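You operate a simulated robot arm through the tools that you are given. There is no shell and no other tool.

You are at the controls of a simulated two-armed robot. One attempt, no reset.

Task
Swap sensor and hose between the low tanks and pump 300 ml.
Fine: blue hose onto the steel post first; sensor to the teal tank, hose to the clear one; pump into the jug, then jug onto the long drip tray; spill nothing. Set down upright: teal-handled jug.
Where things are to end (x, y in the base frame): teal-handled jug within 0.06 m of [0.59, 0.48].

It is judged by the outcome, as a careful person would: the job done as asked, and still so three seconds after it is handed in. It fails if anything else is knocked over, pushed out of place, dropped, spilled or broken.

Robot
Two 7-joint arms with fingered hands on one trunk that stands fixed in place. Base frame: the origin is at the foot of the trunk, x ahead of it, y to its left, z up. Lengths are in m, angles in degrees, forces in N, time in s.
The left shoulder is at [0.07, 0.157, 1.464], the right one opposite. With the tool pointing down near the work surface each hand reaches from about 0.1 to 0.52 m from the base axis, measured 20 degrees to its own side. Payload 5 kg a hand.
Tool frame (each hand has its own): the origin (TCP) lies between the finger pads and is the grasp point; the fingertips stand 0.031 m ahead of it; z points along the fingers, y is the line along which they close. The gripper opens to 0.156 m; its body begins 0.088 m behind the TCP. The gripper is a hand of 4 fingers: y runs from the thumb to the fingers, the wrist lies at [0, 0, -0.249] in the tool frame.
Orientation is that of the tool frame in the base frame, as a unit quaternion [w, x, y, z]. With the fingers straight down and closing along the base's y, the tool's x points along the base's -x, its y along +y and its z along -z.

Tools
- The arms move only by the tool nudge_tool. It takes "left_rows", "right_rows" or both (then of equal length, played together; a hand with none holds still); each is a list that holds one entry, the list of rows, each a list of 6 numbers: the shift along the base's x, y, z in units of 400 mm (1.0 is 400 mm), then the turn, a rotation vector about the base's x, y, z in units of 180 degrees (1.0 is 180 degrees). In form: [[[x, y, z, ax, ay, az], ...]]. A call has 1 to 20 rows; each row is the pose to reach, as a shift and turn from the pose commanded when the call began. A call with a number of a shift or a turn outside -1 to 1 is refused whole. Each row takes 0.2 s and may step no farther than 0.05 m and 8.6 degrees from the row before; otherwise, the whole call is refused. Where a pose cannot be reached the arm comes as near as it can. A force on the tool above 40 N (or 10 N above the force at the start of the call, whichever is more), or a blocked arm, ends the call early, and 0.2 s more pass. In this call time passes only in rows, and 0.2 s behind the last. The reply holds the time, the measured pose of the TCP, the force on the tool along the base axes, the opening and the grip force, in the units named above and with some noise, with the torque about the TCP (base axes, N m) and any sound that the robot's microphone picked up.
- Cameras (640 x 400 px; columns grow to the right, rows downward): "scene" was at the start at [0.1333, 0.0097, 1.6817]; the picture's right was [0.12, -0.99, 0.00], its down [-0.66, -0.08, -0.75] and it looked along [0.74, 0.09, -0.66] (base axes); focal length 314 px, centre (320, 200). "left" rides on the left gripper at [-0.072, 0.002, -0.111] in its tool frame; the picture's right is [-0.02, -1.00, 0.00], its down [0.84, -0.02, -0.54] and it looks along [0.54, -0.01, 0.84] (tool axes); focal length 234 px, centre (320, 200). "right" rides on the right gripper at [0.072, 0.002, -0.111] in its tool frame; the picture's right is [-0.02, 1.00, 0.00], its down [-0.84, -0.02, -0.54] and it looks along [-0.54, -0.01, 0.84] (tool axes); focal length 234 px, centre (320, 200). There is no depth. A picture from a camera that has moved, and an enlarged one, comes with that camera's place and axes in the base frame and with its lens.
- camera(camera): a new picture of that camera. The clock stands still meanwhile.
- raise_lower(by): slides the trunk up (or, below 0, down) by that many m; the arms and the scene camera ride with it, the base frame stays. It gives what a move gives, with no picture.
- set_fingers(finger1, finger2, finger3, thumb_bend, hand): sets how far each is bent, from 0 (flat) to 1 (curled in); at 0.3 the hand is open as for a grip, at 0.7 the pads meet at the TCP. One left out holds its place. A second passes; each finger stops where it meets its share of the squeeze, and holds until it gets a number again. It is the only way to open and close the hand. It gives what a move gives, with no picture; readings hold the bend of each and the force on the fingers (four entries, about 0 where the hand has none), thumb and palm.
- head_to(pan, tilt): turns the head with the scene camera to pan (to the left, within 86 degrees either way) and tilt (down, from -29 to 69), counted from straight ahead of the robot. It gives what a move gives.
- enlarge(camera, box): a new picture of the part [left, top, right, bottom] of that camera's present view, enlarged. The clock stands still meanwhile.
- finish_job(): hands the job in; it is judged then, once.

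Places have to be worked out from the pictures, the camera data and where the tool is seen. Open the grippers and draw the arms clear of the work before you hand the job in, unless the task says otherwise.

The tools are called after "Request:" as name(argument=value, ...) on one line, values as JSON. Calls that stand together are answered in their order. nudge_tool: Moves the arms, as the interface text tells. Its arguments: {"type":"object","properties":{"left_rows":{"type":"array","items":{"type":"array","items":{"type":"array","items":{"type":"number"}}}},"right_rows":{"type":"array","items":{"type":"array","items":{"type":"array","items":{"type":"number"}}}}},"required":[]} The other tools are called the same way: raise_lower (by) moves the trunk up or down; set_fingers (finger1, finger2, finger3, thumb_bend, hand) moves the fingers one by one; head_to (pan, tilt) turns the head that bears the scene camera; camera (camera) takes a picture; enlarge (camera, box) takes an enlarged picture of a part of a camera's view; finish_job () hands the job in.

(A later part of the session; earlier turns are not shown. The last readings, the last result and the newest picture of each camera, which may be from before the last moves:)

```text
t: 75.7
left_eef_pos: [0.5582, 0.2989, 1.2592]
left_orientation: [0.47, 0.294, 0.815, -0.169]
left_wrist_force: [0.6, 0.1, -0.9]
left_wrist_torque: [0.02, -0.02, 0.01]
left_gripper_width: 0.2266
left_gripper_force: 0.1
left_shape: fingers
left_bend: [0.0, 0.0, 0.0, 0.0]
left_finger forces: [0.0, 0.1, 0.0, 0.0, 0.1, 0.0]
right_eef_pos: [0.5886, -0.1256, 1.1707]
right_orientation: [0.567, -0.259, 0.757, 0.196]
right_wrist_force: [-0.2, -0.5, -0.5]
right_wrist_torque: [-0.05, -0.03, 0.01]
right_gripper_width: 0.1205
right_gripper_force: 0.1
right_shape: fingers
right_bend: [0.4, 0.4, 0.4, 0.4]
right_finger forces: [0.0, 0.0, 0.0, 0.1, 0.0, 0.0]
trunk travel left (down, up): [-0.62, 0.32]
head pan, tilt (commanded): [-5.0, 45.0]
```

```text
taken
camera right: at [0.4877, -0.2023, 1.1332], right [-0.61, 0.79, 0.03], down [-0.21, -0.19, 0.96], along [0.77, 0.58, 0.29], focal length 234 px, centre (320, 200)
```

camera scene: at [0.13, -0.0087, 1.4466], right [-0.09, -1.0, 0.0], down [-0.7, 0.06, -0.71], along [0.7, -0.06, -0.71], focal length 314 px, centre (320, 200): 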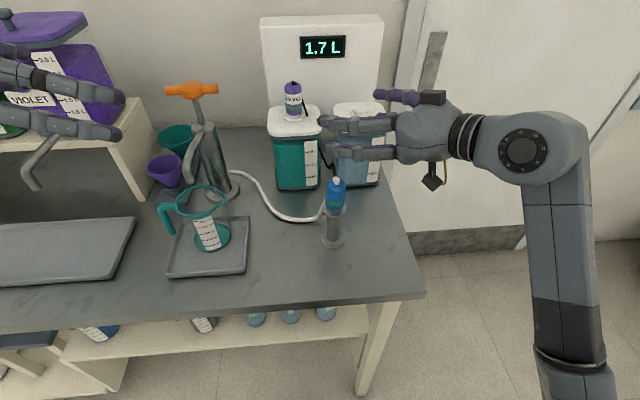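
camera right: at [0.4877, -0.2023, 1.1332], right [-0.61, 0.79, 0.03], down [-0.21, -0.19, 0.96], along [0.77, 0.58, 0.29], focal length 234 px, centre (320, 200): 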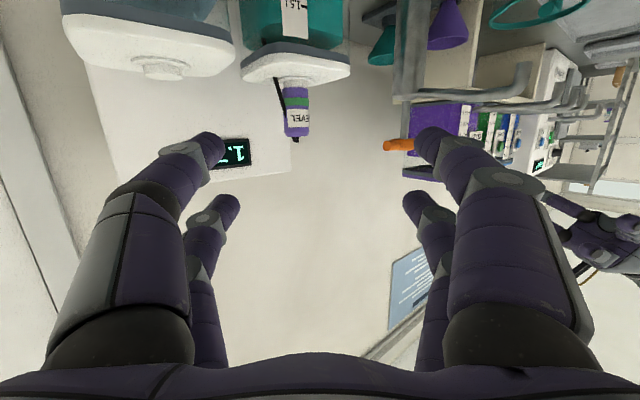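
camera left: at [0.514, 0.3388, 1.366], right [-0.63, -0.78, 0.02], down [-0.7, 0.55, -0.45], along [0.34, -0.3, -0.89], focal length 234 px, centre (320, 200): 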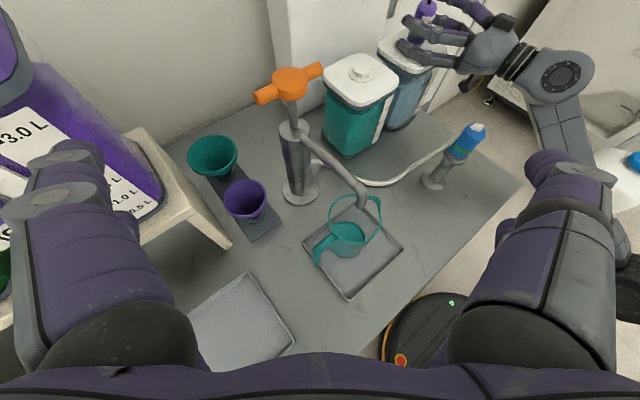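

Hand at [0.589, -0.126, 1.171]. I move back behind the post, flatten the pitch to about 8°, and come down to the hose head's height.

Request:
nudge_tool(right_rows=[[[-0.07, -0.014, 0, 0.0069, -0.0088, 0], [-0.14, -0.028, 0, 0.0137, -0.0175, 0], [-0.21, -0.042, 0, 0.0206, -0.0263, 0], [-0.28, -0.056, -0.04, 0.0274, -0.035, 0], [-0.28, -0.056, -0.14, 0.0274, -0.035, 0], [-0.28, -0.056, -0.24, 0.0274, -0.035, 0], [-0.28, -0.056, -0.342, 0.0274, -0.035, 0]]])

Request:
camera(camera="right")

Request:
camera(camera="left")

```text
t: 77.3
left_eef_pos: [0.5593, 0.2999, 1.258]
left_orientation: [0.471, 0.293, 0.815, -0.17]
left_wrist_force: [0.3, 1.2, 0.0]
left_wrist_torque: [-0.03, -0.03, -0.01]
left_gripper_width: 0.2268
left_gripper_force: 0.2
left_shape: fingers
left_bend: [0.0, 0.0, 0.0, 0.0]
left_finger forces: [0.0, 0.0, 0.1, 0.0, 0.0, 0.1]
right_eef_pos: [0.4777, -0.1452, 1.0344]
right_orientation: [0.618, -0.244, 0.717, 0.213]
right_wrist_force: [0.4, 0.5, 0.0]
right_wrist_torque: [-0.03, 0.02, -0.03]
right_gripper_width: 0.1212
right_gripper_force: 0.1
right_shape: fingers
right_bend: [0.4, 0.4, 0.4, 0.4]
right_finger forces: [0.0, 0.0, 0.0, 0.1, 0.1, 0.0]
right hand out of reach, approached as far as the arm can: row 3, 4, 5
trunk travel left (down, up): [-0.62, 0.32]
head pan, tilt (commanded): [-5.0, 45.0]
```

```text
taken
camera right: at [0.3816, -0.2177, 0.9795], right [-0.61, 0.79, 0.03], down [-0.31, -0.27, 0.91], along [0.73, 0.55, 0.41], focal length 234 px, centre (320, 200)
```

right: 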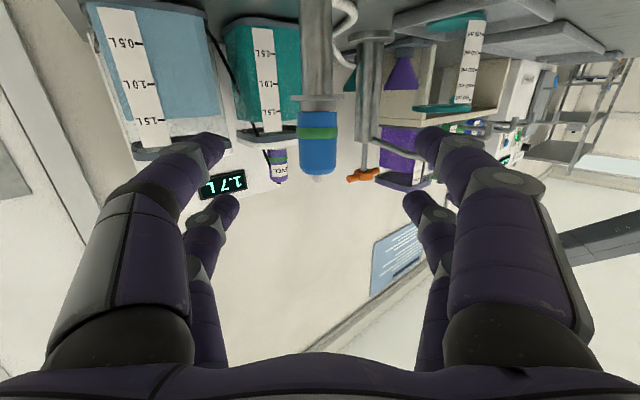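

```text
taken
camera left: at [0.5132, 0.3404, 1.376], right [-0.63, -0.78, 0.02], down [-0.7, 0.55, -0.45], along [0.34, -0.3, -0.89], focal length 234 px, centre (320, 200)
```

left: 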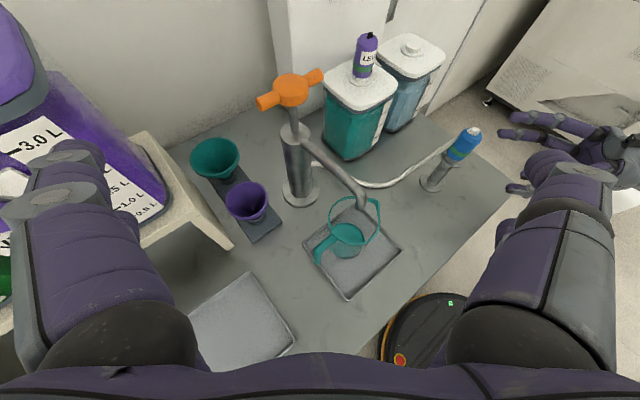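

Now behind the post with yaw 38°, pitch 8°; the hose head is centred at [0.571, -0.075, 1.025]. I advance so the TCP stops 1.4 cm short of its axis, then close to near contact.

Request:
nudge_tool(right_rows=[[[0.0511, 0.0382, 0, 0, 0, 0], [0.1022, 0.0764, 0, 0, 0, 0], [0.1533, 0.1146, 0, 0, 0, 0], [0.2045, 0.1528, 0, 0, 0, 0]]])

Request:
set_fingers(hand="right", finger1=0.56, finger2=0.56, finger3=0.56, thumb_bend=0.56)

Request:
camera(camera="right")

Request:
enlarge(camera="left", box=[420, 80, 540, 220])

```text
t: 78.3
left_eef_pos: [0.5621, 0.2998, 1.2577]
left_orientation: [0.471, 0.293, 0.815, -0.169]
left_wrist_force: [0.3, 0.2, -0.6]
left_wrist_torque: [-0.01, 0.0, -0.05]
left_gripper_width: 0.2269
left_gripper_force: 0.0
left_shape: fingers
left_bend: [0.0, 0.0, 0.0, 0.0]
left_finger forces: [0.0, 0.0, 0.0, 0.0, 0.1, 0.0]
right_eef_pos: [0.5617, -0.0859, 1.0323]
right_orientation: [0.617, -0.245, 0.717, 0.214]
right_wrist_force: [-0.3, -0.1, -0.3]
right_wrist_torque: [0.02, -0.02, 0.0]
right_gripper_width: 0.1211
right_gripper_force: 0.1
right_shape: fingers
right_bend: [0.4, 0.4, 0.4, 0.4]
right_finger forces: [0.0, 0.0, 0.0, 0.1, 0.0, 0.0]
trunk travel left (down, up): [-0.62, 0.32]
head pan, tilt (commanded): [-5.0, 45.0]
```

```text
t: 79.3
left_eef_pos: [0.5599, 0.2991, 1.2583]
left_orientation: [0.47, 0.294, 0.815, -0.17]
left_wrist_force: [-0.3, -0.2, -0.5]
left_wrist_torque: [-0.02, -0.01, -0.02]
left_gripper_width: 0.2268
left_gripper_force: 0.0
left_shape: fingers
left_bend: [0.0, 0.0, 0.0, 0.0]
left_finger forces: [0.0, 0.0, 0.1, 0.0, 0.0, 0.0]
right_eef_pos: [0.5605, -0.0862, 1.0329]
right_orientation: [0.617, -0.244, 0.718, 0.213]
right_wrist_force: [-1.1, -0.4, -0.6]
right_wrist_torque: [-0.04, -0.02, -0.03]
right_gripper_width: 0.0576
right_gripper_force: 0.0
right_shape: fingers
right_bend: [0.56, 0.56, 0.56, 0.56]
right_finger forces: [0.0, 0.1, 0.0, 0.0, 0.0, 0.0]
trunk travel left (down, up): [-0.62, 0.32]
head pan, tilt (commanded): [-5.0, 45.0]
```

```text
taken
camera right: at [0.4642, -0.1583, 0.9788], right [-0.61, 0.79, 0.03], down [-0.31, -0.27, 0.91], along [0.73, 0.55, 0.41], focal length 234 px, centre (320, 200)
```

right: 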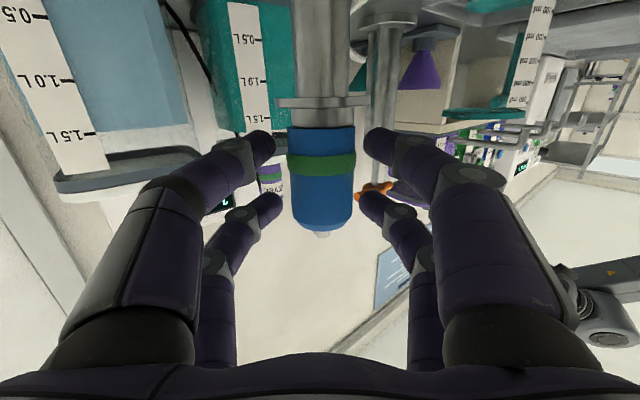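

```text
2.86 times, centred on (480, 150) of left
camera zoom: at [0.5142, 0.3389, 1.3759], right [-0.63, -0.78, 0.02], down [-0.7, 0.55, -0.45], along [0.34, -0.3, -0.89], focal length 669 px, centre (-137, 343)
```

zoom: 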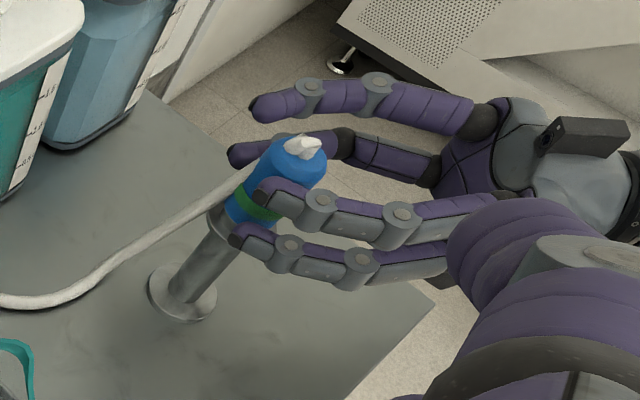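

Well centred. I close with the same balanced squeeze used for the sensor.

Request:
set_fingers(hand="right", finger1=0.85, finger2=0.85, finger3=0.85, thumb_bend=0.68)

Request:
camera(camera="right")

```text
t: 80.3
left_eef_pos: [0.5605, 0.3, 1.258]
left_orientation: [0.47, 0.294, 0.815, -0.17]
left_wrist_force: [0.8, -0.2, -0.9]
left_wrist_torque: [-0.03, -0.02, 0.02]
left_gripper_width: 0.2266
left_gripper_force: 0.0
left_shape: fingers
left_bend: [0.0, 0.0, 0.0, 0.0]
left_finger forces: [0.0, 0.1, 0.1, 0.0, 0.0, 0.0]
right_eef_pos: [0.5608, -0.0861, 1.0331]
right_orientation: [0.617, -0.244, 0.717, 0.214]
right_wrist_force: [3.0, 1.0, 0.6]
right_wrist_torque: [-0.01, 0.05, -0.05]
right_gripper_width: 0.0344
right_gripper_force: 18.7
right_shape: fingers
right_bend: [0.62, 0.62, 0.62, 0.64]
right_finger forces: [9.1, 9.0, 9.4, 0.0, 9.6, 0.0]
trunk travel left (down, up): [-0.62, 0.32]
head pan, tilt (commanded): [-5.0, 45.0]
```

```text
taken
camera right: at [0.4644, -0.1582, 0.9788], right [-0.61, 0.79, 0.03], down [-0.31, -0.27, 0.91], along [0.73, 0.55, 0.41], focal length 234 px, centre (320, 200)
```

right: 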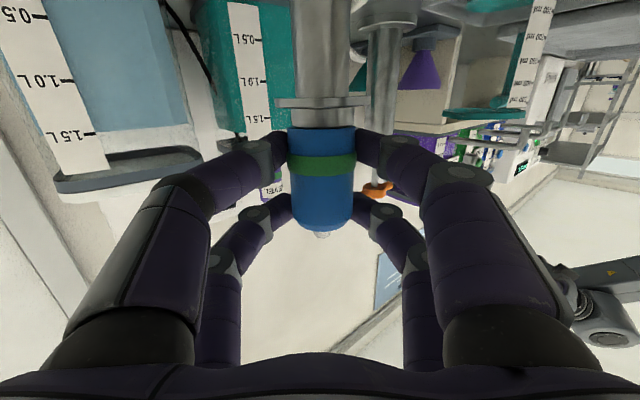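

Evenly loaded at about 9 N each with almost no side force. I nudge the thumb a touch firmer and lift with the trunk 1.5 cm.

Request:
set_fingers(hand="right", thumb_bend=0.7, finger3=0.9, finger1=0.9, finger2=0.9)

Request:
raise_lower(by=0.015)

Request:
camera(camera="right")

```text
t: 81.3
left_eef_pos: [0.5607, 0.3002, 1.258]
left_orientation: [0.471, 0.293, 0.815, -0.169]
left_wrist_force: [0.1, 0.5, 0.4]
left_wrist_torque: [-0.03, 0.0, 0.03]
left_gripper_width: 0.2267
left_gripper_force: 0.1
left_shape: fingers
left_bend: [0.0, 0.0, 0.0, 0.0]
left_finger forces: [0.0, 0.0, 0.0, 0.0, 0.0, 0.0]
right_eef_pos: [0.5599, -0.0854, 1.0328]
right_orientation: [0.617, -0.244, 0.717, 0.213]
right_wrist_force: [5.0, 0.7, 1.2]
right_wrist_torque: [-0.06, -0.07, -0.08]
right_gripper_width: 0.0344
right_gripper_force: 19.6
right_shape: fingers
right_bend: [0.62, 0.62, 0.62, 0.65]
right_finger forces: [9.1, 9.1, 9.4, 0.0, 12.0, 0.0]
trunk travel left (down, up): [-0.62, 0.32]
head pan, tilt (commanded): [-5.0, 45.0]
```

```text
t: 81.9
left_eef_pos: [0.5597, 0.3013, 1.2731]
left_orientation: [0.47, 0.293, 0.815, -0.169]
left_wrist_force: [0.6, -0.4, 0.1]
left_wrist_torque: [-0.03, 0.0, 0.02]
left_gripper_width: 0.227
left_gripper_force: 0.1
left_shape: fingers
left_bend: [0.0, 0.0, 0.0, 0.0]
left_finger forces: [0.0, 0.1, 0.0, 0.0, 0.0, 0.1]
right_eef_pos: [0.5584, -0.0855, 1.0488]
right_orientation: [0.617, -0.244, 0.717, 0.213]
right_wrist_force: [-0.4, 1.0, -0.1]
right_wrist_torque: [-0.03, 0.03, 0.02]
right_gripper_width: 0.0343
right_gripper_force: 20.5
right_shape: fingers
right_bend: [0.61, 0.62, 0.62, 0.65]
right_finger forces: [10.6, 9.9, 8.8, 0.0, 11.4, 0.0]
trunk travel left (down, up): [-0.635, 0.305]
head pan, tilt (commanded): [-5.0, 45.0]
```

```text
taken
camera right: at [0.4638, -0.1581, 0.9941], right [-0.61, 0.79, 0.03], down [-0.31, -0.27, 0.91], along [0.73, 0.55, 0.41], focal length 234 px, centre (320, 200)
```

right: 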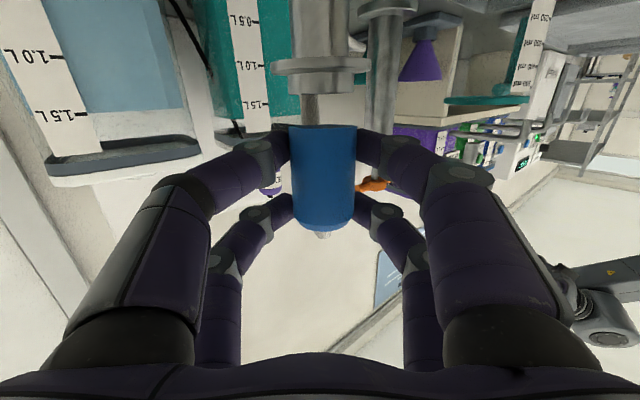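

The hose head is free with all four fingers holding. I raise the trunk 11 cm more, then carry it across to the clear tank while turning the yaw to 25°.

Request:
raise_lower(by=0.11)

Request:
nudge_tool(right_rows=[[[0.06, -0.025, 0, 0, 0, -0.008], [0.13, -0.053, 0, 0, 0, -0.017], [0.205, -0.082, 0, 0, 0, -0.026], [0.28, -0.11, 0, 0, 0, -0.035], [0.355, -0.137, 0, 0, 0, -0.044], [0.43, -0.164, 0, 0, 0, -0.053], [0.505, -0.191, 0, 0, 0, -0.062], [0.58, -0.2175, 0, 0, 0, -0.0711]]])

Request:
camera(camera="right")

Request:
camera(camera="scene")

Request:
enlarge(camera="left", box=[340, 0, 520, 140])

```text
t: 83.3
left_eef_pos: [0.5602, 0.2992, 1.3818]
left_orientation: [0.47, 0.294, 0.815, -0.17]
left_wrist_force: [-0.2, -0.4, -0.7]
left_wrist_torque: [-0.04, -0.02, -0.01]
left_gripper_width: 0.2272
left_gripper_force: 0.0
left_shape: fingers
left_bend: [0.0, 0.0, 0.0, 0.0]
left_finger forces: [0.0, 0.1, 0.0, 0.0, 0.0, 0.0]
right_eef_pos: [0.561, -0.0859, 1.1585]
right_orientation: [0.617, -0.243, 0.718, 0.212]
right_wrist_force: [1.0, 0.3, -1.6]
right_wrist_torque: [-0.01, 0.0, 0.04]
right_gripper_width: 0.0342
right_gripper_force: 20.5
right_shape: fingers
right_bend: [0.61, 0.62, 0.62, 0.65]
right_finger forces: [10.6, 9.9, 8.7, 0.1, 11.4, 0.0]
trunk travel left (down, up): [-0.745, 0.195]
head pan, tilt (commanded): [-5.0, 45.0]
```

```text
t: 85.2
left_eef_pos: [0.561, 0.2993, 1.3811]
left_orientation: [0.47, 0.293, 0.815, -0.169]
left_wrist_force: [-0.7, -0.1, 0.0]
left_wrist_torque: [-0.02, 0.0, -0.04]
left_gripper_width: 0.2268
left_gripper_force: 0.2
left_shape: fingers
left_bend: [0.0, 0.0, 0.0, 0.0]
left_finger forces: [0.0, 0.0, 0.0, 0.1, 0.0, 0.0]
right_eef_pos: [0.7926, -0.173, 1.1573]
right_orientation: [0.636, -0.163, 0.74, 0.143]
right_wrist_force: [1.3, -0.4, -1.0]
right_wrist_torque: [-0.02, 0.0, 0.01]
right_gripper_width: 0.0341
right_gripper_force: 20.0
right_shape: fingers
right_bend: [0.61, 0.62, 0.62, 0.65]
right_finger forces: [10.6, 9.8, 8.7, 0.1, 11.4, 0.0]
trunk travel left (down, up): [-0.745, 0.195]
head pan, tilt (commanded): [-5.0, 45.0]
```

```text
taken
camera right: at [0.684, -0.2222, 1.1028], right [-0.42, 0.91, 0.03], down [-0.36, -0.2, 0.91], along [0.83, 0.37, 0.41], focal length 234 px, centre (320, 200)
```

right: 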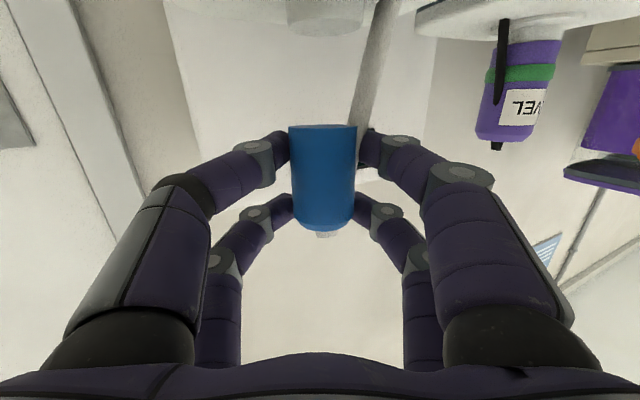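

```text
taken
camera scene: at [0.1324, -0.0074, 1.5713], right [-0.09, -1.0, 0.0], down [-0.71, 0.06, -0.71], along [0.7, -0.06, -0.71], focal length 314 px, centre (320, 200)
```

scene: 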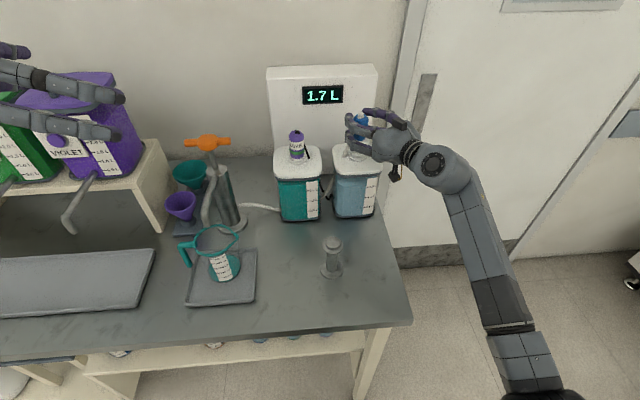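

```text
2.86 times, centred on (430, 70) of left
camera zoom: at [0.5155, 0.3387, 1.5004], right [-0.63, -0.78, 0.02], down [-0.7, 0.55, -0.45], along [0.34, -0.3, -0.89], focal length 669 px, centre (6, 571)
```

zoom: 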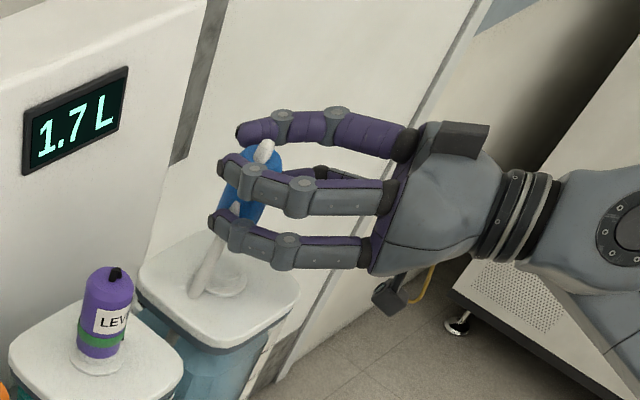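

The hose head is above the clear tank. I zoom both hand cameras to check its tilt and alignment over the neck.

Request:
enlarge(camera="left", box=[380, 20, 460, 110])

Request:
enlarge(camera="right", box=[250, 0, 390, 250])

Request:
enlarge(camera="scene", box=[320, 90, 400, 190])

```text
4.44 times, centred on (420, 65) of left
camera zoom: at [0.5155, 0.3387, 1.5004], right [-0.63, -0.78, 0.02], down [-0.7, 0.55, -0.45], along [0.34, -0.3, -0.89], focal length 1041 px, centre (-124, 800)
```

zoom: 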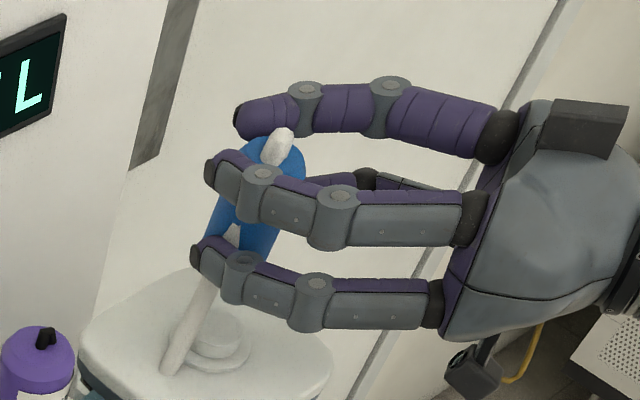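

```text
1.60 times, centred on (320, 125) of right
camera zoom: at [0.684, -0.2222, 1.1028], right [-0.42, 0.91, 0.03], down [-0.36, -0.2, 0.91], along [0.83, 0.37, 0.41], focal length 375 px, centre (320, 320)
```

zoom: 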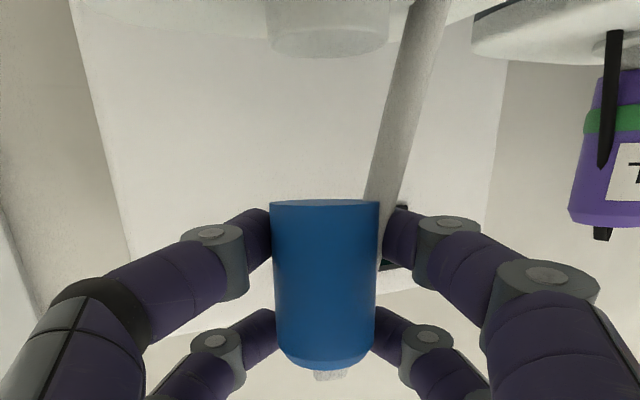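

```text
4.00 times, centred on (360, 140) of scene
camera zoom: at [0.1324, -0.0074, 1.5713], right [-0.09, -1.0, 0.0], down [-0.71, 0.06, -0.71], along [0.7, -0.06, -0.71], focal length 1255 px, centre (160, 440)
```

zoom: 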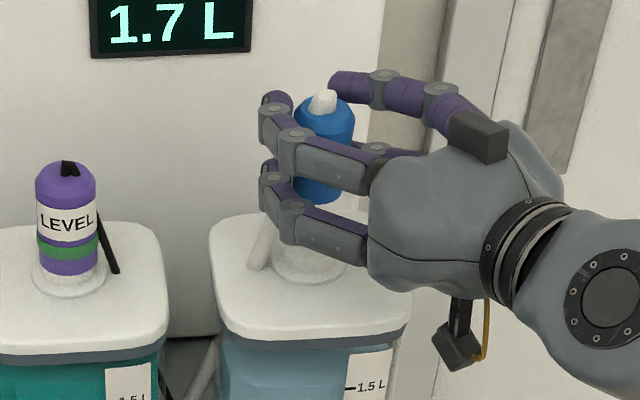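

Lean is about 4° toward the palm and the neck is about 2 mm to the left of the head. I correct pitch by 4°, shift 2 mm, and lower the trunk 3 cm.

Request:
nudge_tool(right_rows=[[[-0.002, 0.0045, 0, -0.0094, 0.0201, 0]]])

Request:
raise_lower(by=-0.03)

Request:
enlarge(camera="right", box=[250, 0, 390, 250])

Request:
enlarge(camera="left", box=[380, 20, 460, 110])

Request:
enlarge(camera="scene", box=[320, 90, 400, 190])

```text
t: 85.5
left_eef_pos: [0.5614, 0.3002, 1.3818]
left_orientation: [0.471, 0.293, 0.815, -0.169]
left_wrist_force: [1.5, 0.1, -0.9]
left_wrist_torque: [-0.06, 0.0, 0.02]
left_gripper_width: 0.2268
left_gripper_force: 0.0
left_shape: fingers
left_bend: [0.0, 0.0, 0.0, 0.0]
left_finger forces: [0.0, 0.0, 0.1, 0.0, 0.0, 0.0]
right_eef_pos: [0.7925, -0.1704, 1.1572]
right_orientation: [0.611, -0.167, 0.762, 0.137]
right_wrist_force: [-0.6, -0.1, 0.2]
right_wrist_torque: [-0.02, -0.01, 0.03]
right_gripper_width: 0.0345
right_gripper_force: 20.4
right_shape: fingers
right_bend: [0.61, 0.62, 0.62, 0.65]
right_finger forces: [10.6, 9.9, 8.6, 0.0, 11.3, 0.0]
trunk travel left (down, up): [-0.745, 0.195]
head pan, tilt (commanded): [-5.0, 45.0]
```

```text
t: 86.3
left_eef_pos: [0.5588, 0.2995, 1.3534]
left_orientation: [0.471, 0.293, 0.815, -0.169]
left_wrist_force: [0.4, 0.0, 0.3]
left_wrist_torque: [0.01, -0.01, 0.01]
left_gripper_width: 0.227
left_gripper_force: 0.1
left_shape: fingers
left_bend: [0.0, 0.0, 0.0, 0.0]
left_finger forces: [0.1, 0.0, 0.0, 0.0, 0.1, 0.1]
right_eef_pos: [0.792, -0.1702, 1.1268]
right_orientation: [0.611, -0.167, 0.762, 0.137]
right_wrist_force: [-0.1, -0.1, -0.6]
right_wrist_torque: [-0.02, 0.03, 0.02]
right_gripper_width: 0.0343
right_gripper_force: 20.3
right_shape: fingers
right_bend: [0.61, 0.62, 0.62, 0.65]
right_finger forces: [10.6, 9.8, 8.8, 0.2, 11.5, 0.0]
trunk travel left (down, up): [-0.715, 0.225]
head pan, tilt (commanded): [-5.0, 45.0]
```

```text
1.60 times, centred on (320, 125) of right
camera zoom: at [0.6785, -0.2217, 1.0821], right [-0.42, 0.91, 0.03], down [-0.31, -0.17, 0.94], along [0.85, 0.38, 0.35], focal length 375 px, centre (320, 320)
```

zoom: 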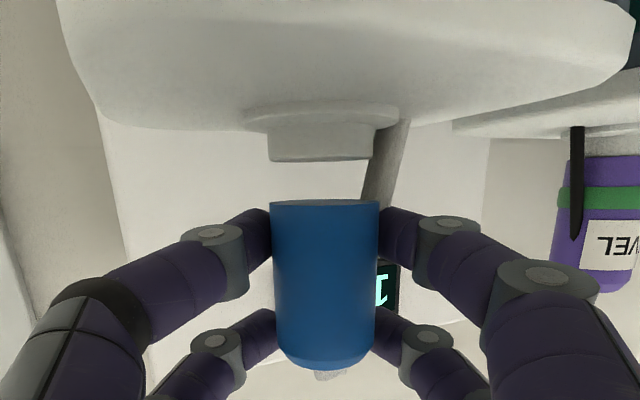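

```text
4.44 times, centred on (420, 65) of left
camera zoom: at [0.5139, 0.3386, 1.4711], right [-0.63, -0.78, 0.02], down [-0.7, 0.55, -0.45], along [0.34, -0.3, -0.89], focal length 1041 px, centre (-124, 800)
```

zoom: 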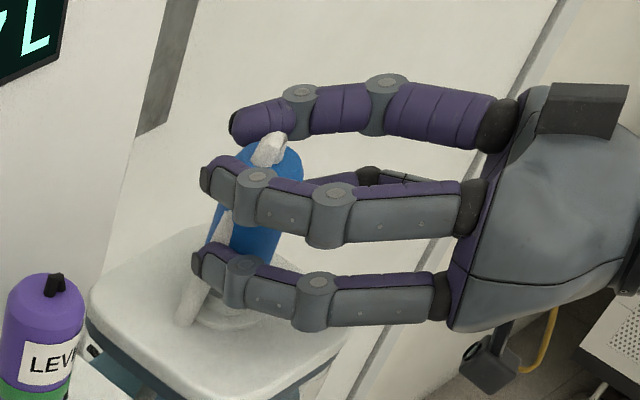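

```text
4.00 times, centred on (360, 140) of scene
camera zoom: at [0.1307, -0.0076, 1.5415], right [-0.09, -1.0, 0.0], down [-0.7, 0.06, -0.71], along [0.7, -0.06, -0.71], focal length 1255 px, centre (160, 440)
```

zoom: 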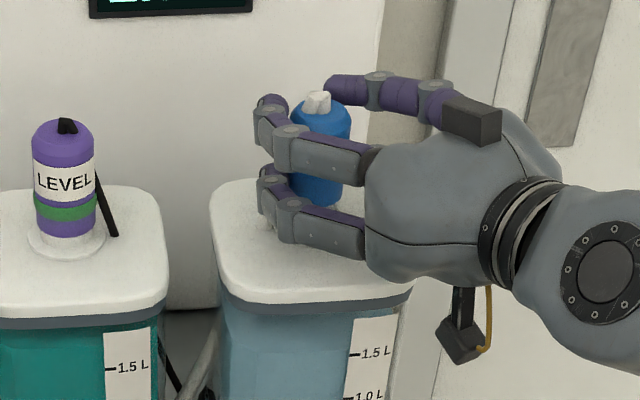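

Upright and centred. I lower the last ~1.4 cm in small steps with the arm, watching for the band.

Request:
nudge_tool(right_rows=[[[0, 0, -0.01, 0, 0, 0], [0, 0, -0.02, 0, 0, 0], [0, 0, -0.03, 0, 0, 0], [0, 0, -0.036, 0, 0, 0]]])

Request:
camera(camera="right")

```text
t: 87.3
left_eef_pos: [0.5597, 0.2995, 1.3527]
left_orientation: [0.47, 0.293, 0.815, -0.169]
left_wrist_force: [-0.2, -1.0, 0.2]
left_wrist_torque: [0.0, -0.04, -0.02]
left_gripper_width: 0.2267
left_gripper_force: 0.1
left_shape: fingers
left_bend: [0.0, 0.0, 0.0, 0.0]
left_finger forces: [0.0, 0.1, 0.1, 0.0, 0.0, 0.1]
right_eef_pos: [0.7908, -0.171, 1.1145]
right_orientation: [0.611, -0.168, 0.761, 0.138]
right_wrist_force: [1.2, -0.9, 2.7]
right_wrist_torque: [-0.07, -0.11, -0.02]
right_gripper_width: 0.0342
right_gripper_force: 20.8
right_shape: fingers
right_bend: [0.61, 0.62, 0.62, 0.65]
right_finger forces: [10.3, 10.5, 8.7, 0.0, 12.2, 0.0]
trunk travel left (down, up): [-0.715, 0.225]
head pan, tilt (commanded): [-5.0, 45.0]
```

```text
taken
camera right: at [0.6785, -0.2215, 1.0685], right [-0.42, 0.91, 0.03], down [-0.31, -0.17, 0.94], along [0.85, 0.38, 0.35], focal length 234 px, centre (320, 200)
```

right: 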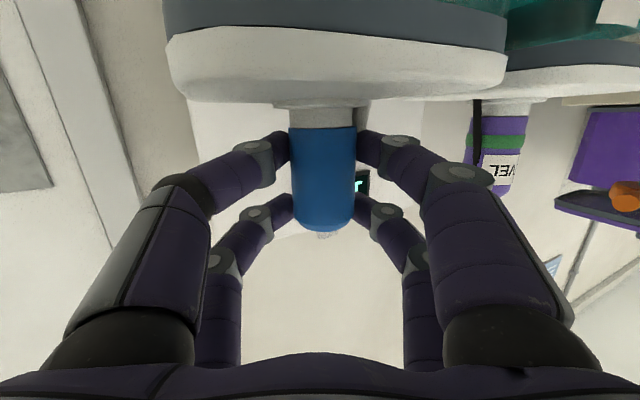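

Light contact (about 3 N) but no green band yet. I press down 4 mm more.

Request:
nudge_tool(right_rows=[[[0, 0, -0.005, 0, 0, 0], [0, 0, -0.01, 0, 0, 0]]])

Request:
camera(camera="right")

```text
t: 87.9
left_eef_pos: [0.5587, 0.2996, 1.3529]
left_orientation: [0.47, 0.294, 0.815, -0.17]
left_wrist_force: [-0.3, 0.5, 1.1]
left_wrist_torque: [0.03, 0.01, 0.03]
left_gripper_width: 0.2268
left_gripper_force: 0.1
left_shape: fingers
left_bend: [0.0, 0.0, 0.0, 0.0]
left_finger forces: [0.0, 0.0, 0.0, 0.0, 0.0, 0.0]
right_eef_pos: [0.7912, -0.1707, 1.1142]
right_orientation: [0.614, -0.167, 0.76, 0.136]
right_wrist_force: [8.0, 0.0, 15.9]
right_wrist_torque: [0.13, -0.35, -0.1]
right_gripper_width: 0.0344
right_gripper_force: 21.0
right_shape: fingers
right_bend: [0.62, 0.62, 0.62, 0.65]
right_finger forces: [10.0, 10.1, 10.2, 0.0, 12.5, 0.1]
trunk travel left (down, up): [-0.715, 0.225]
head pan, tilt (commanded): [-5.0, 45.0]
```

```text
taken
camera right: at [0.6783, -0.2214, 1.0672], right [-0.42, 0.91, 0.03], down [-0.31, -0.17, 0.93], along [0.85, 0.38, 0.36], focal length 234 px, centre (320, 200)
```

right: 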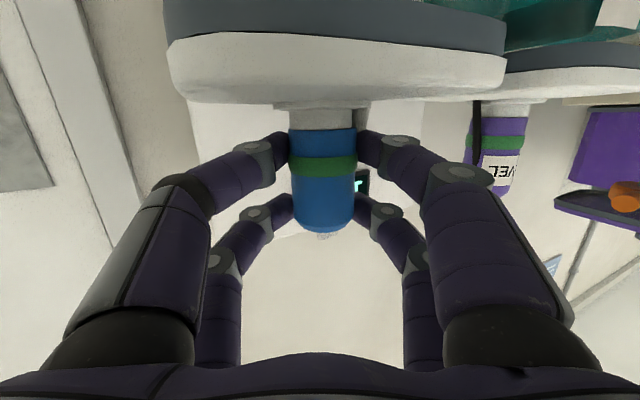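

The green band shows on the hose head: it is seated on the clear tank. I open the hand.

Request:
set_fingers(hand="right", finger1=0.4, finger2=0.4, finger3=0.4, thumb_bend=0.4)

Request:
enlarge(camera="left", box=[340, 0, 520, 140])

```text
t: 88.9
left_eef_pos: [0.5599, 0.2985, 1.3521]
left_orientation: [0.47, 0.294, 0.815, -0.169]
left_wrist_force: [0.0, -0.4, -0.7]
left_wrist_torque: [0.04, 0.01, -0.02]
left_gripper_width: 0.227
left_gripper_force: 0.0
left_shape: fingers
left_bend: [0.0, 0.0, 0.0, 0.0]
left_finger forces: [0.0, 0.2, 0.0, 0.1, 0.1, 0.0]
right_eef_pos: [0.7914, -0.1713, 1.1083]
right_orientation: [0.611, -0.167, 0.762, 0.137]
right_wrist_force: [0.3, -0.4, 0.9]
right_wrist_torque: [0.01, 0.0, 0.01]
right_gripper_width: 0.12
right_gripper_force: 0.1
right_shape: fingers
right_bend: [0.4, 0.4, 0.4, 0.4]
right_finger forces: [0.1, 0.0, 0.0, 0.0, 0.0, 0.1]
trunk travel left (down, up): [-0.715, 0.225]
head pan, tilt (commanded): [-5.0, 45.0]
```

```text
2.86 times, centred on (430, 70) of left
camera zoom: at [0.514, 0.3388, 1.471], right [-0.63, -0.78, 0.02], down [-0.7, 0.55, -0.45], along [0.34, -0.3, -0.89], focal length 669 px, centre (6, 571)
```

zoom: 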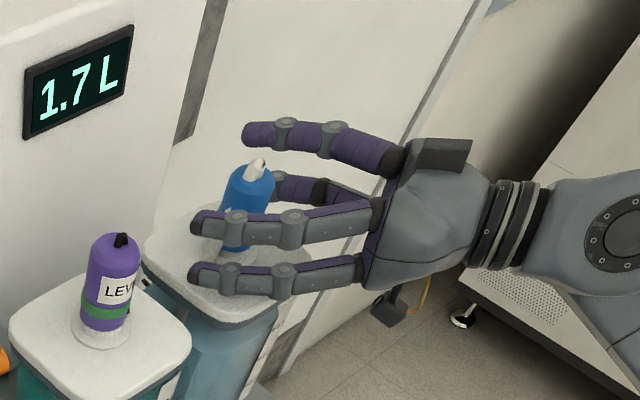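

Hose head stands upright on the clear tank. I withdraw the right hand to a parked place on the right, clear of everything.

Request:
nudge_tool(right_rows=[[[-0.067, -0.031, 0.015, 0, 0, 0], [-0.134, -0.062, 0.03, 0, 0, 0], [-0.201, -0.093, 0.045, 0, 0, 0], [-0.268, -0.124, 0.07, 0, 0, 0.01], [-0.335, -0.15, 0.12, 0, 0, 0.03], [-0.4, -0.17, 0.18, 0, 0, 0.05], [-0.47, -0.185, 0.24, 0, 0, 0.07], [-0.54, -0.2, 0.3, 0, 0, 0.09], [-0.6, -0.21, 0.36, 0, 0, 0.1]]])

Request:
head_to(pan=12, tilt=45)

Request:
camera(camera="scene")

```text
t: 90.9
left_eef_pos: [0.5584, 0.2988, 1.3537]
left_orientation: [0.471, 0.293, 0.815, -0.169]
left_wrist_force: [0.3, 0.4, 0.0]
left_wrist_torque: [0.0, -0.04, 0.0]
left_gripper_width: 0.2266
left_gripper_force: 0.1
left_shape: fingers
left_bend: [0.0, 0.0, 0.0, 0.0]
left_finger forces: [0.0, 0.0, 0.0, 0.1, 0.0, 0.0]
right_eef_pos: [0.5512, -0.256, 1.2538]
right_orientation: [0.582, -0.285, 0.726, 0.231]
right_wrist_force: [-0.6, 0.2, 0.1]
right_wrist_torque: [-0.01, -0.02, -0.02]
right_gripper_width: 0.1206
right_gripper_force: 0.0
right_shape: fingers
right_bend: [0.4, 0.4, 0.4, 0.4]
right_finger forces: [0.0, 0.0, 0.0, 0.0, 0.1, 0.1]
trunk travel left (down, up): [-0.715, 0.225]
head pan, tilt (commanded): [-5.0, 45.0]
```

```text
t: 91.7
left_eef_pos: [0.5599, 0.2986, 1.3526]
left_orientation: [0.471, 0.294, 0.814, -0.17]
left_wrist_force: [0.4, 0.5, -0.4]
left_wrist_torque: [-0.04, -0.02, 0.01]
left_gripper_width: 0.2269
left_gripper_force: 0.1
left_shape: fingers
left_bend: [0.0, 0.0, 0.0, 0.0]
left_finger forces: [0.0, 0.0, 0.0, 0.0, 0.0, 0.0]
right_eef_pos: [0.5523, -0.2559, 1.2533]
right_orientation: [0.581, -0.284, 0.727, 0.231]
right_wrist_force: [-0.9, -0.4, -0.5]
right_wrist_torque: [0.0, -0.02, -0.03]
right_gripper_width: 0.1207
right_gripper_force: 0.0
right_shape: fingers
right_bend: [0.4, 0.4, 0.4, 0.4]
right_finger forces: [0.0, 0.0, 0.1, 0.0, 0.0, 0.0]
trunk travel left (down, up): [-0.715, 0.225]
head pan, tilt (commanded): [12.0, 45.0]
```

```text
taken
camera scene: at [0.1297, 0.0164, 1.5414], right [0.21, -0.98, 0.0], down [-0.69, -0.15, -0.71], along [0.69, 0.15, -0.71], focal length 314 px, centre (320, 200)
```

scene: 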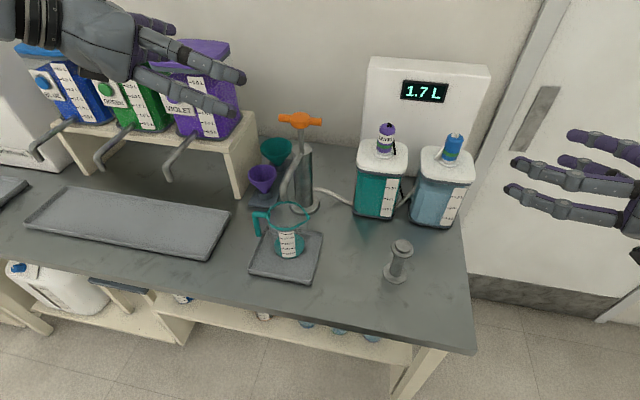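

The swap is done: sensor on teal (1.7 L), hose on clear. Next the pump; I zoom on its handle from both cameras to locate it again.

Request:
enlarge(camera="scene", box=[250, 100, 350, 230])

Request:
enlarge(camera="left", box=[230, 40, 390, 260])

```text
3.08 times, centred on (300, 165) of scene
camera zoom: at [0.1297, 0.0164, 1.5414], right [0.21, -0.98, 0.0], down [-0.69, -0.15, -0.71], along [0.69, 0.15, -0.71], focal length 965 px, centre (382, 308)
```

zoom: 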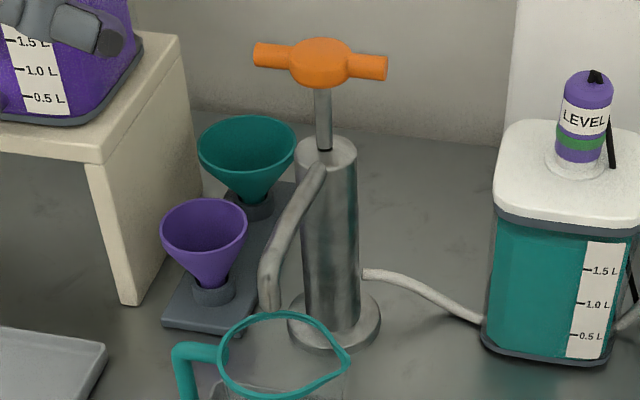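

```text
1.82 times, centred on (310, 150) of left
camera zoom: at [0.5143, 0.3386, 1.4709], right [-0.63, -0.78, 0.02], down [-0.7, 0.55, -0.45], along [0.34, -0.3, -0.89], focal length 426 px, centre (338, 291)
```

zoom: 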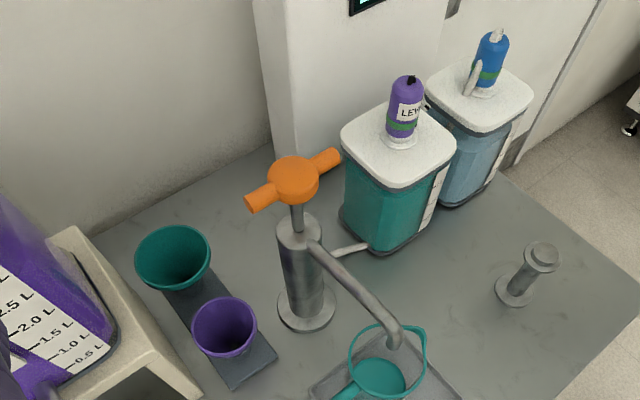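

Handle hub is at about [0.748, 0.195, 1.165], spout tip [0.588, 0.197, 1.058] over the jug centre [0.588, 0.189]. I close the left fingers into a cluster and bring the left hand above the handle.

Request:
set_fingers(hand="left", finger1=0.7, finger2=0.7, finger3=0.7, thumb_bend=0.7)

Request:
nudge_tool(left_rows=[[[0.075, -0.042, -0.03, 0, 0, 0.0139], [0.15, -0.084, -0.06, 0, 0, 0.0278], [0.225, -0.126, -0.09, 0, 0, 0.0417], [0.3, -0.168, -0.12, 0, 0, 0.0556], [0.375, -0.21, -0.15, 0, 0, 0.0694], [0.45, -0.2525, -0.18, 0, 0, 0.0833]]])

Request:
camera(camera="scene")

Request:
camera(camera="left")

```text
t: 92.7
left_eef_pos: [0.5596, 0.2998, 1.3527]
left_orientation: [0.471, 0.293, 0.815, -0.169]
left_wrist_force: [-0.3, -0.1, 0.4]
left_wrist_torque: [0.01, 0.0, 0.0]
left_gripper_width: 0.0049
left_gripper_force: 0.0
left_shape: fingers
left_bend: [0.7, 0.7, 0.7, 0.7]
left_finger forces: [0.0, 0.0, 0.0, 0.0, 0.1, 0.1]
right_eef_pos: [0.5512, -0.2562, 1.2535]
right_orientation: [0.582, -0.284, 0.726, 0.231]
right_wrist_force: [0.4, 0.5, -1.2]
right_wrist_torque: [0.0, -0.01, -0.02]
right_gripper_width: 0.1208
right_gripper_force: 0.0
right_shape: fingers
right_bend: [0.4, 0.4, 0.4, 0.4]
right_finger forces: [0.1, 0.0, 0.0, 0.1, 0.0, 0.0]
trunk travel left (down, up): [-0.715, 0.225]
head pan, tilt (commanded): [12.0, 45.0]
```

```text
t: 94.1
left_eef_pos: [0.7424, 0.1973, 1.2791]
left_orientation: [0.487, 0.185, 0.847, -0.106]
left_wrist_force: [0.1, 0.3, 0.5]
left_wrist_torque: [-0.01, -0.02, 0.04]
left_gripper_width: 0.0046
left_gripper_force: 0.0
left_shape: fingers
left_bend: [0.7, 0.7, 0.7, 0.7]
left_finger forces: [0.0, 0.1, 0.1, 0.1, 0.1, 0.1]
right_eef_pos: [0.5538, -0.2572, 1.2541]
right_orientation: [0.582, -0.284, 0.726, 0.232]
right_wrist_force: [0.3, -0.2, -0.1]
right_wrist_torque: [0.01, 0.01, 0.05]
right_gripper_width: 0.1203
right_gripper_force: 0.0
right_shape: fingers
right_bend: [0.4, 0.4, 0.4, 0.4]
right_finger forces: [0.0, 0.1, 0.1, 0.0, 0.0, 0.0]
trunk travel left (down, up): [-0.715, 0.225]
head pan, tilt (commanded): [12.0, 45.0]
```

```text
taken
camera scene: at [0.1312, 0.0151, 1.5413], right [0.21, -0.98, 0.0], down [-0.69, -0.15, -0.71], along [0.69, 0.15, -0.71], focal length 314 px, centre (320, 200)
```

scene: 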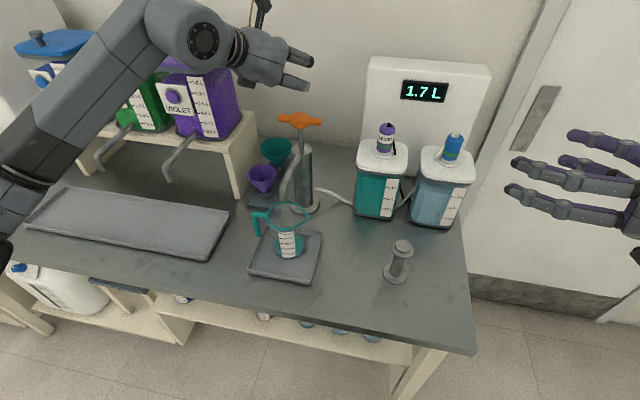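

```text
taken
camera left: at [0.6871, 0.2228, 1.3975], right [-0.4, -0.91, 0.02], down [-0.82, 0.35, -0.45], along [0.41, -0.2, -0.89], focal length 234 px, centre (320, 200)
```

left: 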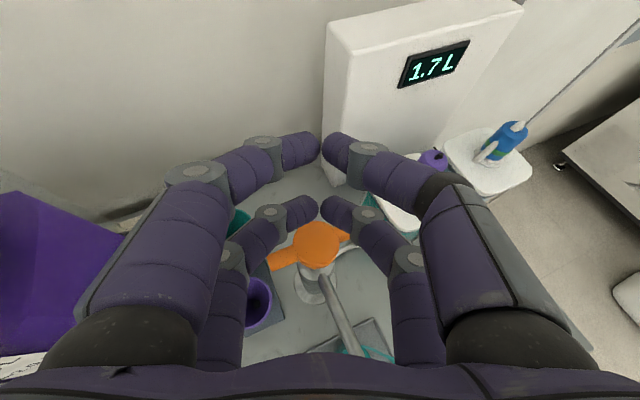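

The closed fingertips are right above the hub. I lower 5.5 cm quickly-but-gently, then continue in 5 mm steps until I feel the handle.

Request:
nudge_tool(left_rows=[[[0, 0, -0.05, 0, 0, 0], [0, 0, -0.1, 0, 0, 0], [0, 0, -0.135, 0, 0, 0], [0, 0, -0.1475, 0, 0, 0], [0, 0, -0.16, 0, 0, 0]]])

Request:
camera(camera="left")

Request:
enlarge(camera="scene", box=[230, 60, 350, 290])

```text
t: 95.3
left_eef_pos: [0.7395, 0.1998, 1.2174]
left_orientation: [0.488, 0.186, 0.846, -0.108]
left_wrist_force: [0.4, 0.4, -0.1]
left_wrist_torque: [-0.02, 0.01, -0.04]
left_gripper_width: 0.0045
left_gripper_force: 0.0
left_shape: fingers
left_bend: [0.7, 0.7, 0.7, 0.7]
left_finger forces: [0.0, 0.1, 0.0, 0.0, 0.0, 0.1]
right_eef_pos: [0.5522, -0.2562, 1.2544]
right_orientation: [0.582, -0.285, 0.726, 0.232]
right_wrist_force: [0.8, -0.2, 0.1]
right_wrist_torque: [-0.03, 0.02, -0.01]
right_gripper_width: 0.1207
right_gripper_force: 0.1
right_shape: fingers
right_bend: [0.4, 0.4, 0.4, 0.4]
right_finger forces: [0.0, 0.0, 0.0, 0.0, 0.0, 0.0]
trunk travel left (down, up): [-0.715, 0.225]
head pan, tilt (commanded): [12.0, 45.0]
```

```text
taken
camera left: at [0.6852, 0.2247, 1.3343], right [-0.41, -0.91, 0.02], down [-0.82, 0.35, -0.45], along [0.41, -0.2, -0.89], focal length 234 px, centre (320, 200)
```

left: 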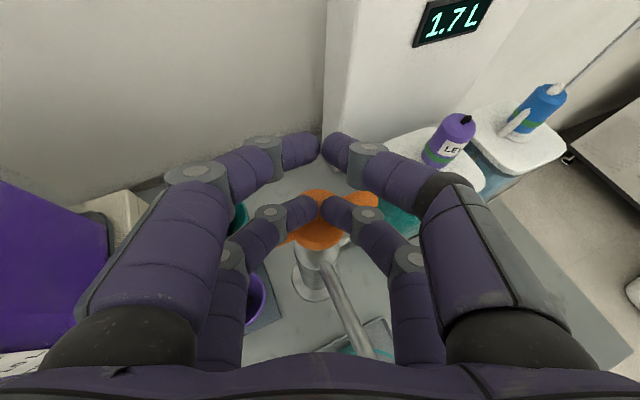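

```text
1.74 times, centred on (290, 175) of scene
camera zoom: at [0.1295, 0.0164, 1.5415], right [0.21, -0.98, 0.0], down [-0.69, -0.15, -0.71], along [0.69, 0.15, -0.71], focal length 546 px, centre (372, 244)
```

zoom: 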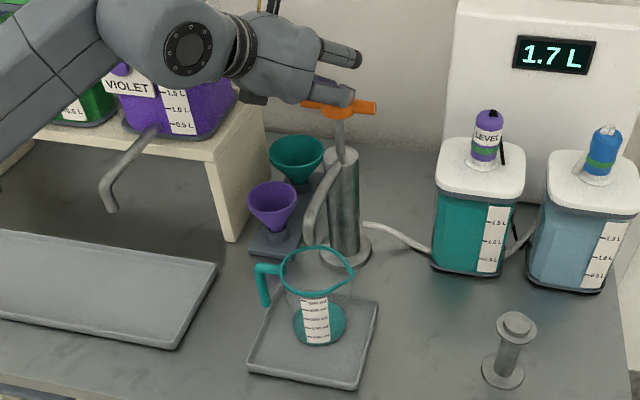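

No contact yet; the fingertips are just over the hub. I go on down in 5 mm steps.

Request:
nudge_tool(left_rows=[[[0, 0, -0.0125, 0, 0, 0], [0, 0, -0.025, 0, 0, 0], [0, 0, -0.0375, 0, 0, 0]]])

Request:
enlarge(camera="scene", box=[230, 60, 350, 290])

```text
t: 96.1
left_eef_pos: [0.7395, 0.1974, 1.2017]
left_orientation: [0.488, 0.184, 0.846, -0.106]
left_wrist_force: [0.6, -0.9, 1.8]
left_wrist_torque: [0.01, -0.05, 0.0]
left_gripper_width: 0.0048
left_gripper_force: 0.7
left_shape: fingers
left_bend: [0.7, 0.7, 0.7, 0.7]
left_finger forces: [0.0, 1.1, 1.1, 0.0, 0.1, 0.0]
right_eef_pos: [0.5518, -0.256, 1.2531]
right_orientation: [0.582, -0.284, 0.726, 0.231]
right_wrist_force: [0.2, -0.1, 0.0]
right_wrist_torque: [0.02, 0.02, 0.01]
right_gripper_width: 0.1206
right_gripper_force: 0.0
right_shape: fingers
right_bend: [0.4, 0.4, 0.4, 0.4]
right_finger forces: [0.0, 0.0, 0.0, 0.0, 0.0, 0.0]
trunk travel left (down, up): [-0.715, 0.225]
head pan, tilt (commanded): [12.0, 45.0]
```

```text
1.74 times, centred on (290, 175) of scene
camera zoom: at [0.1292, 0.0164, 1.5415], right [0.21, -0.98, 0.0], down [-0.69, -0.15, -0.71], along [0.69, 0.15, -0.71], focal length 546 px, centre (372, 244)
```

zoom: 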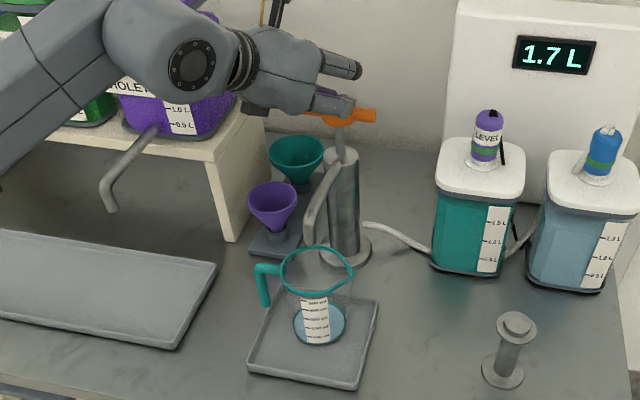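

Contact at about 2 N: the handle is sinking and clear water has begun to show in the jug. I zoom on the jug before going on.

Request:
enlarge(camera="scene", box=[250, 190, 330, 290])

Request:
enlarge(camera="scene", box=[350, 120, 480, 240])

```text
4.00 times, centred on (290, 240) of scene
camera zoom: at [0.1292, 0.0164, 1.5415], right [0.21, -0.98, 0.0], down [-0.69, -0.15, -0.71], along [0.69, 0.15, -0.71], focal length 1255 px, centre (440, 40)
```

zoom: 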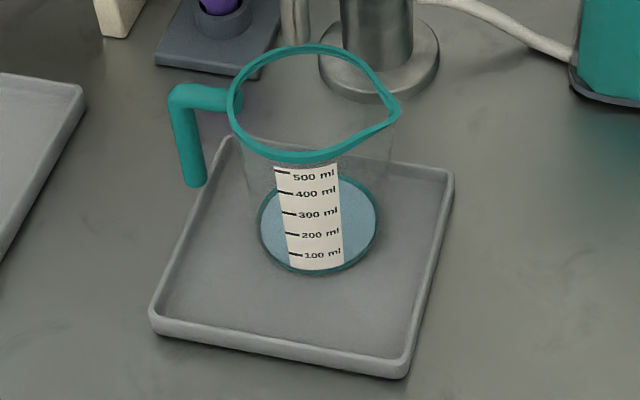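

```text
3.33 times, centred on (415, 180) of scene
camera zoom: at [0.1292, 0.0164, 1.5415], right [0.21, -0.98, 0.0], down [-0.69, -0.15, -0.71], along [0.69, 0.15, -0.71], focal length 1046 px, centre (3, 267)
```

zoom: 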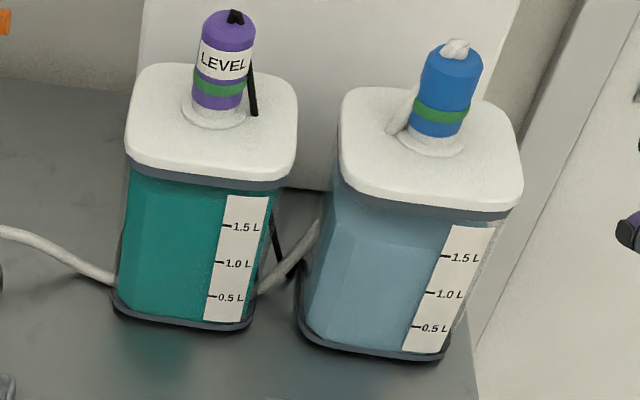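

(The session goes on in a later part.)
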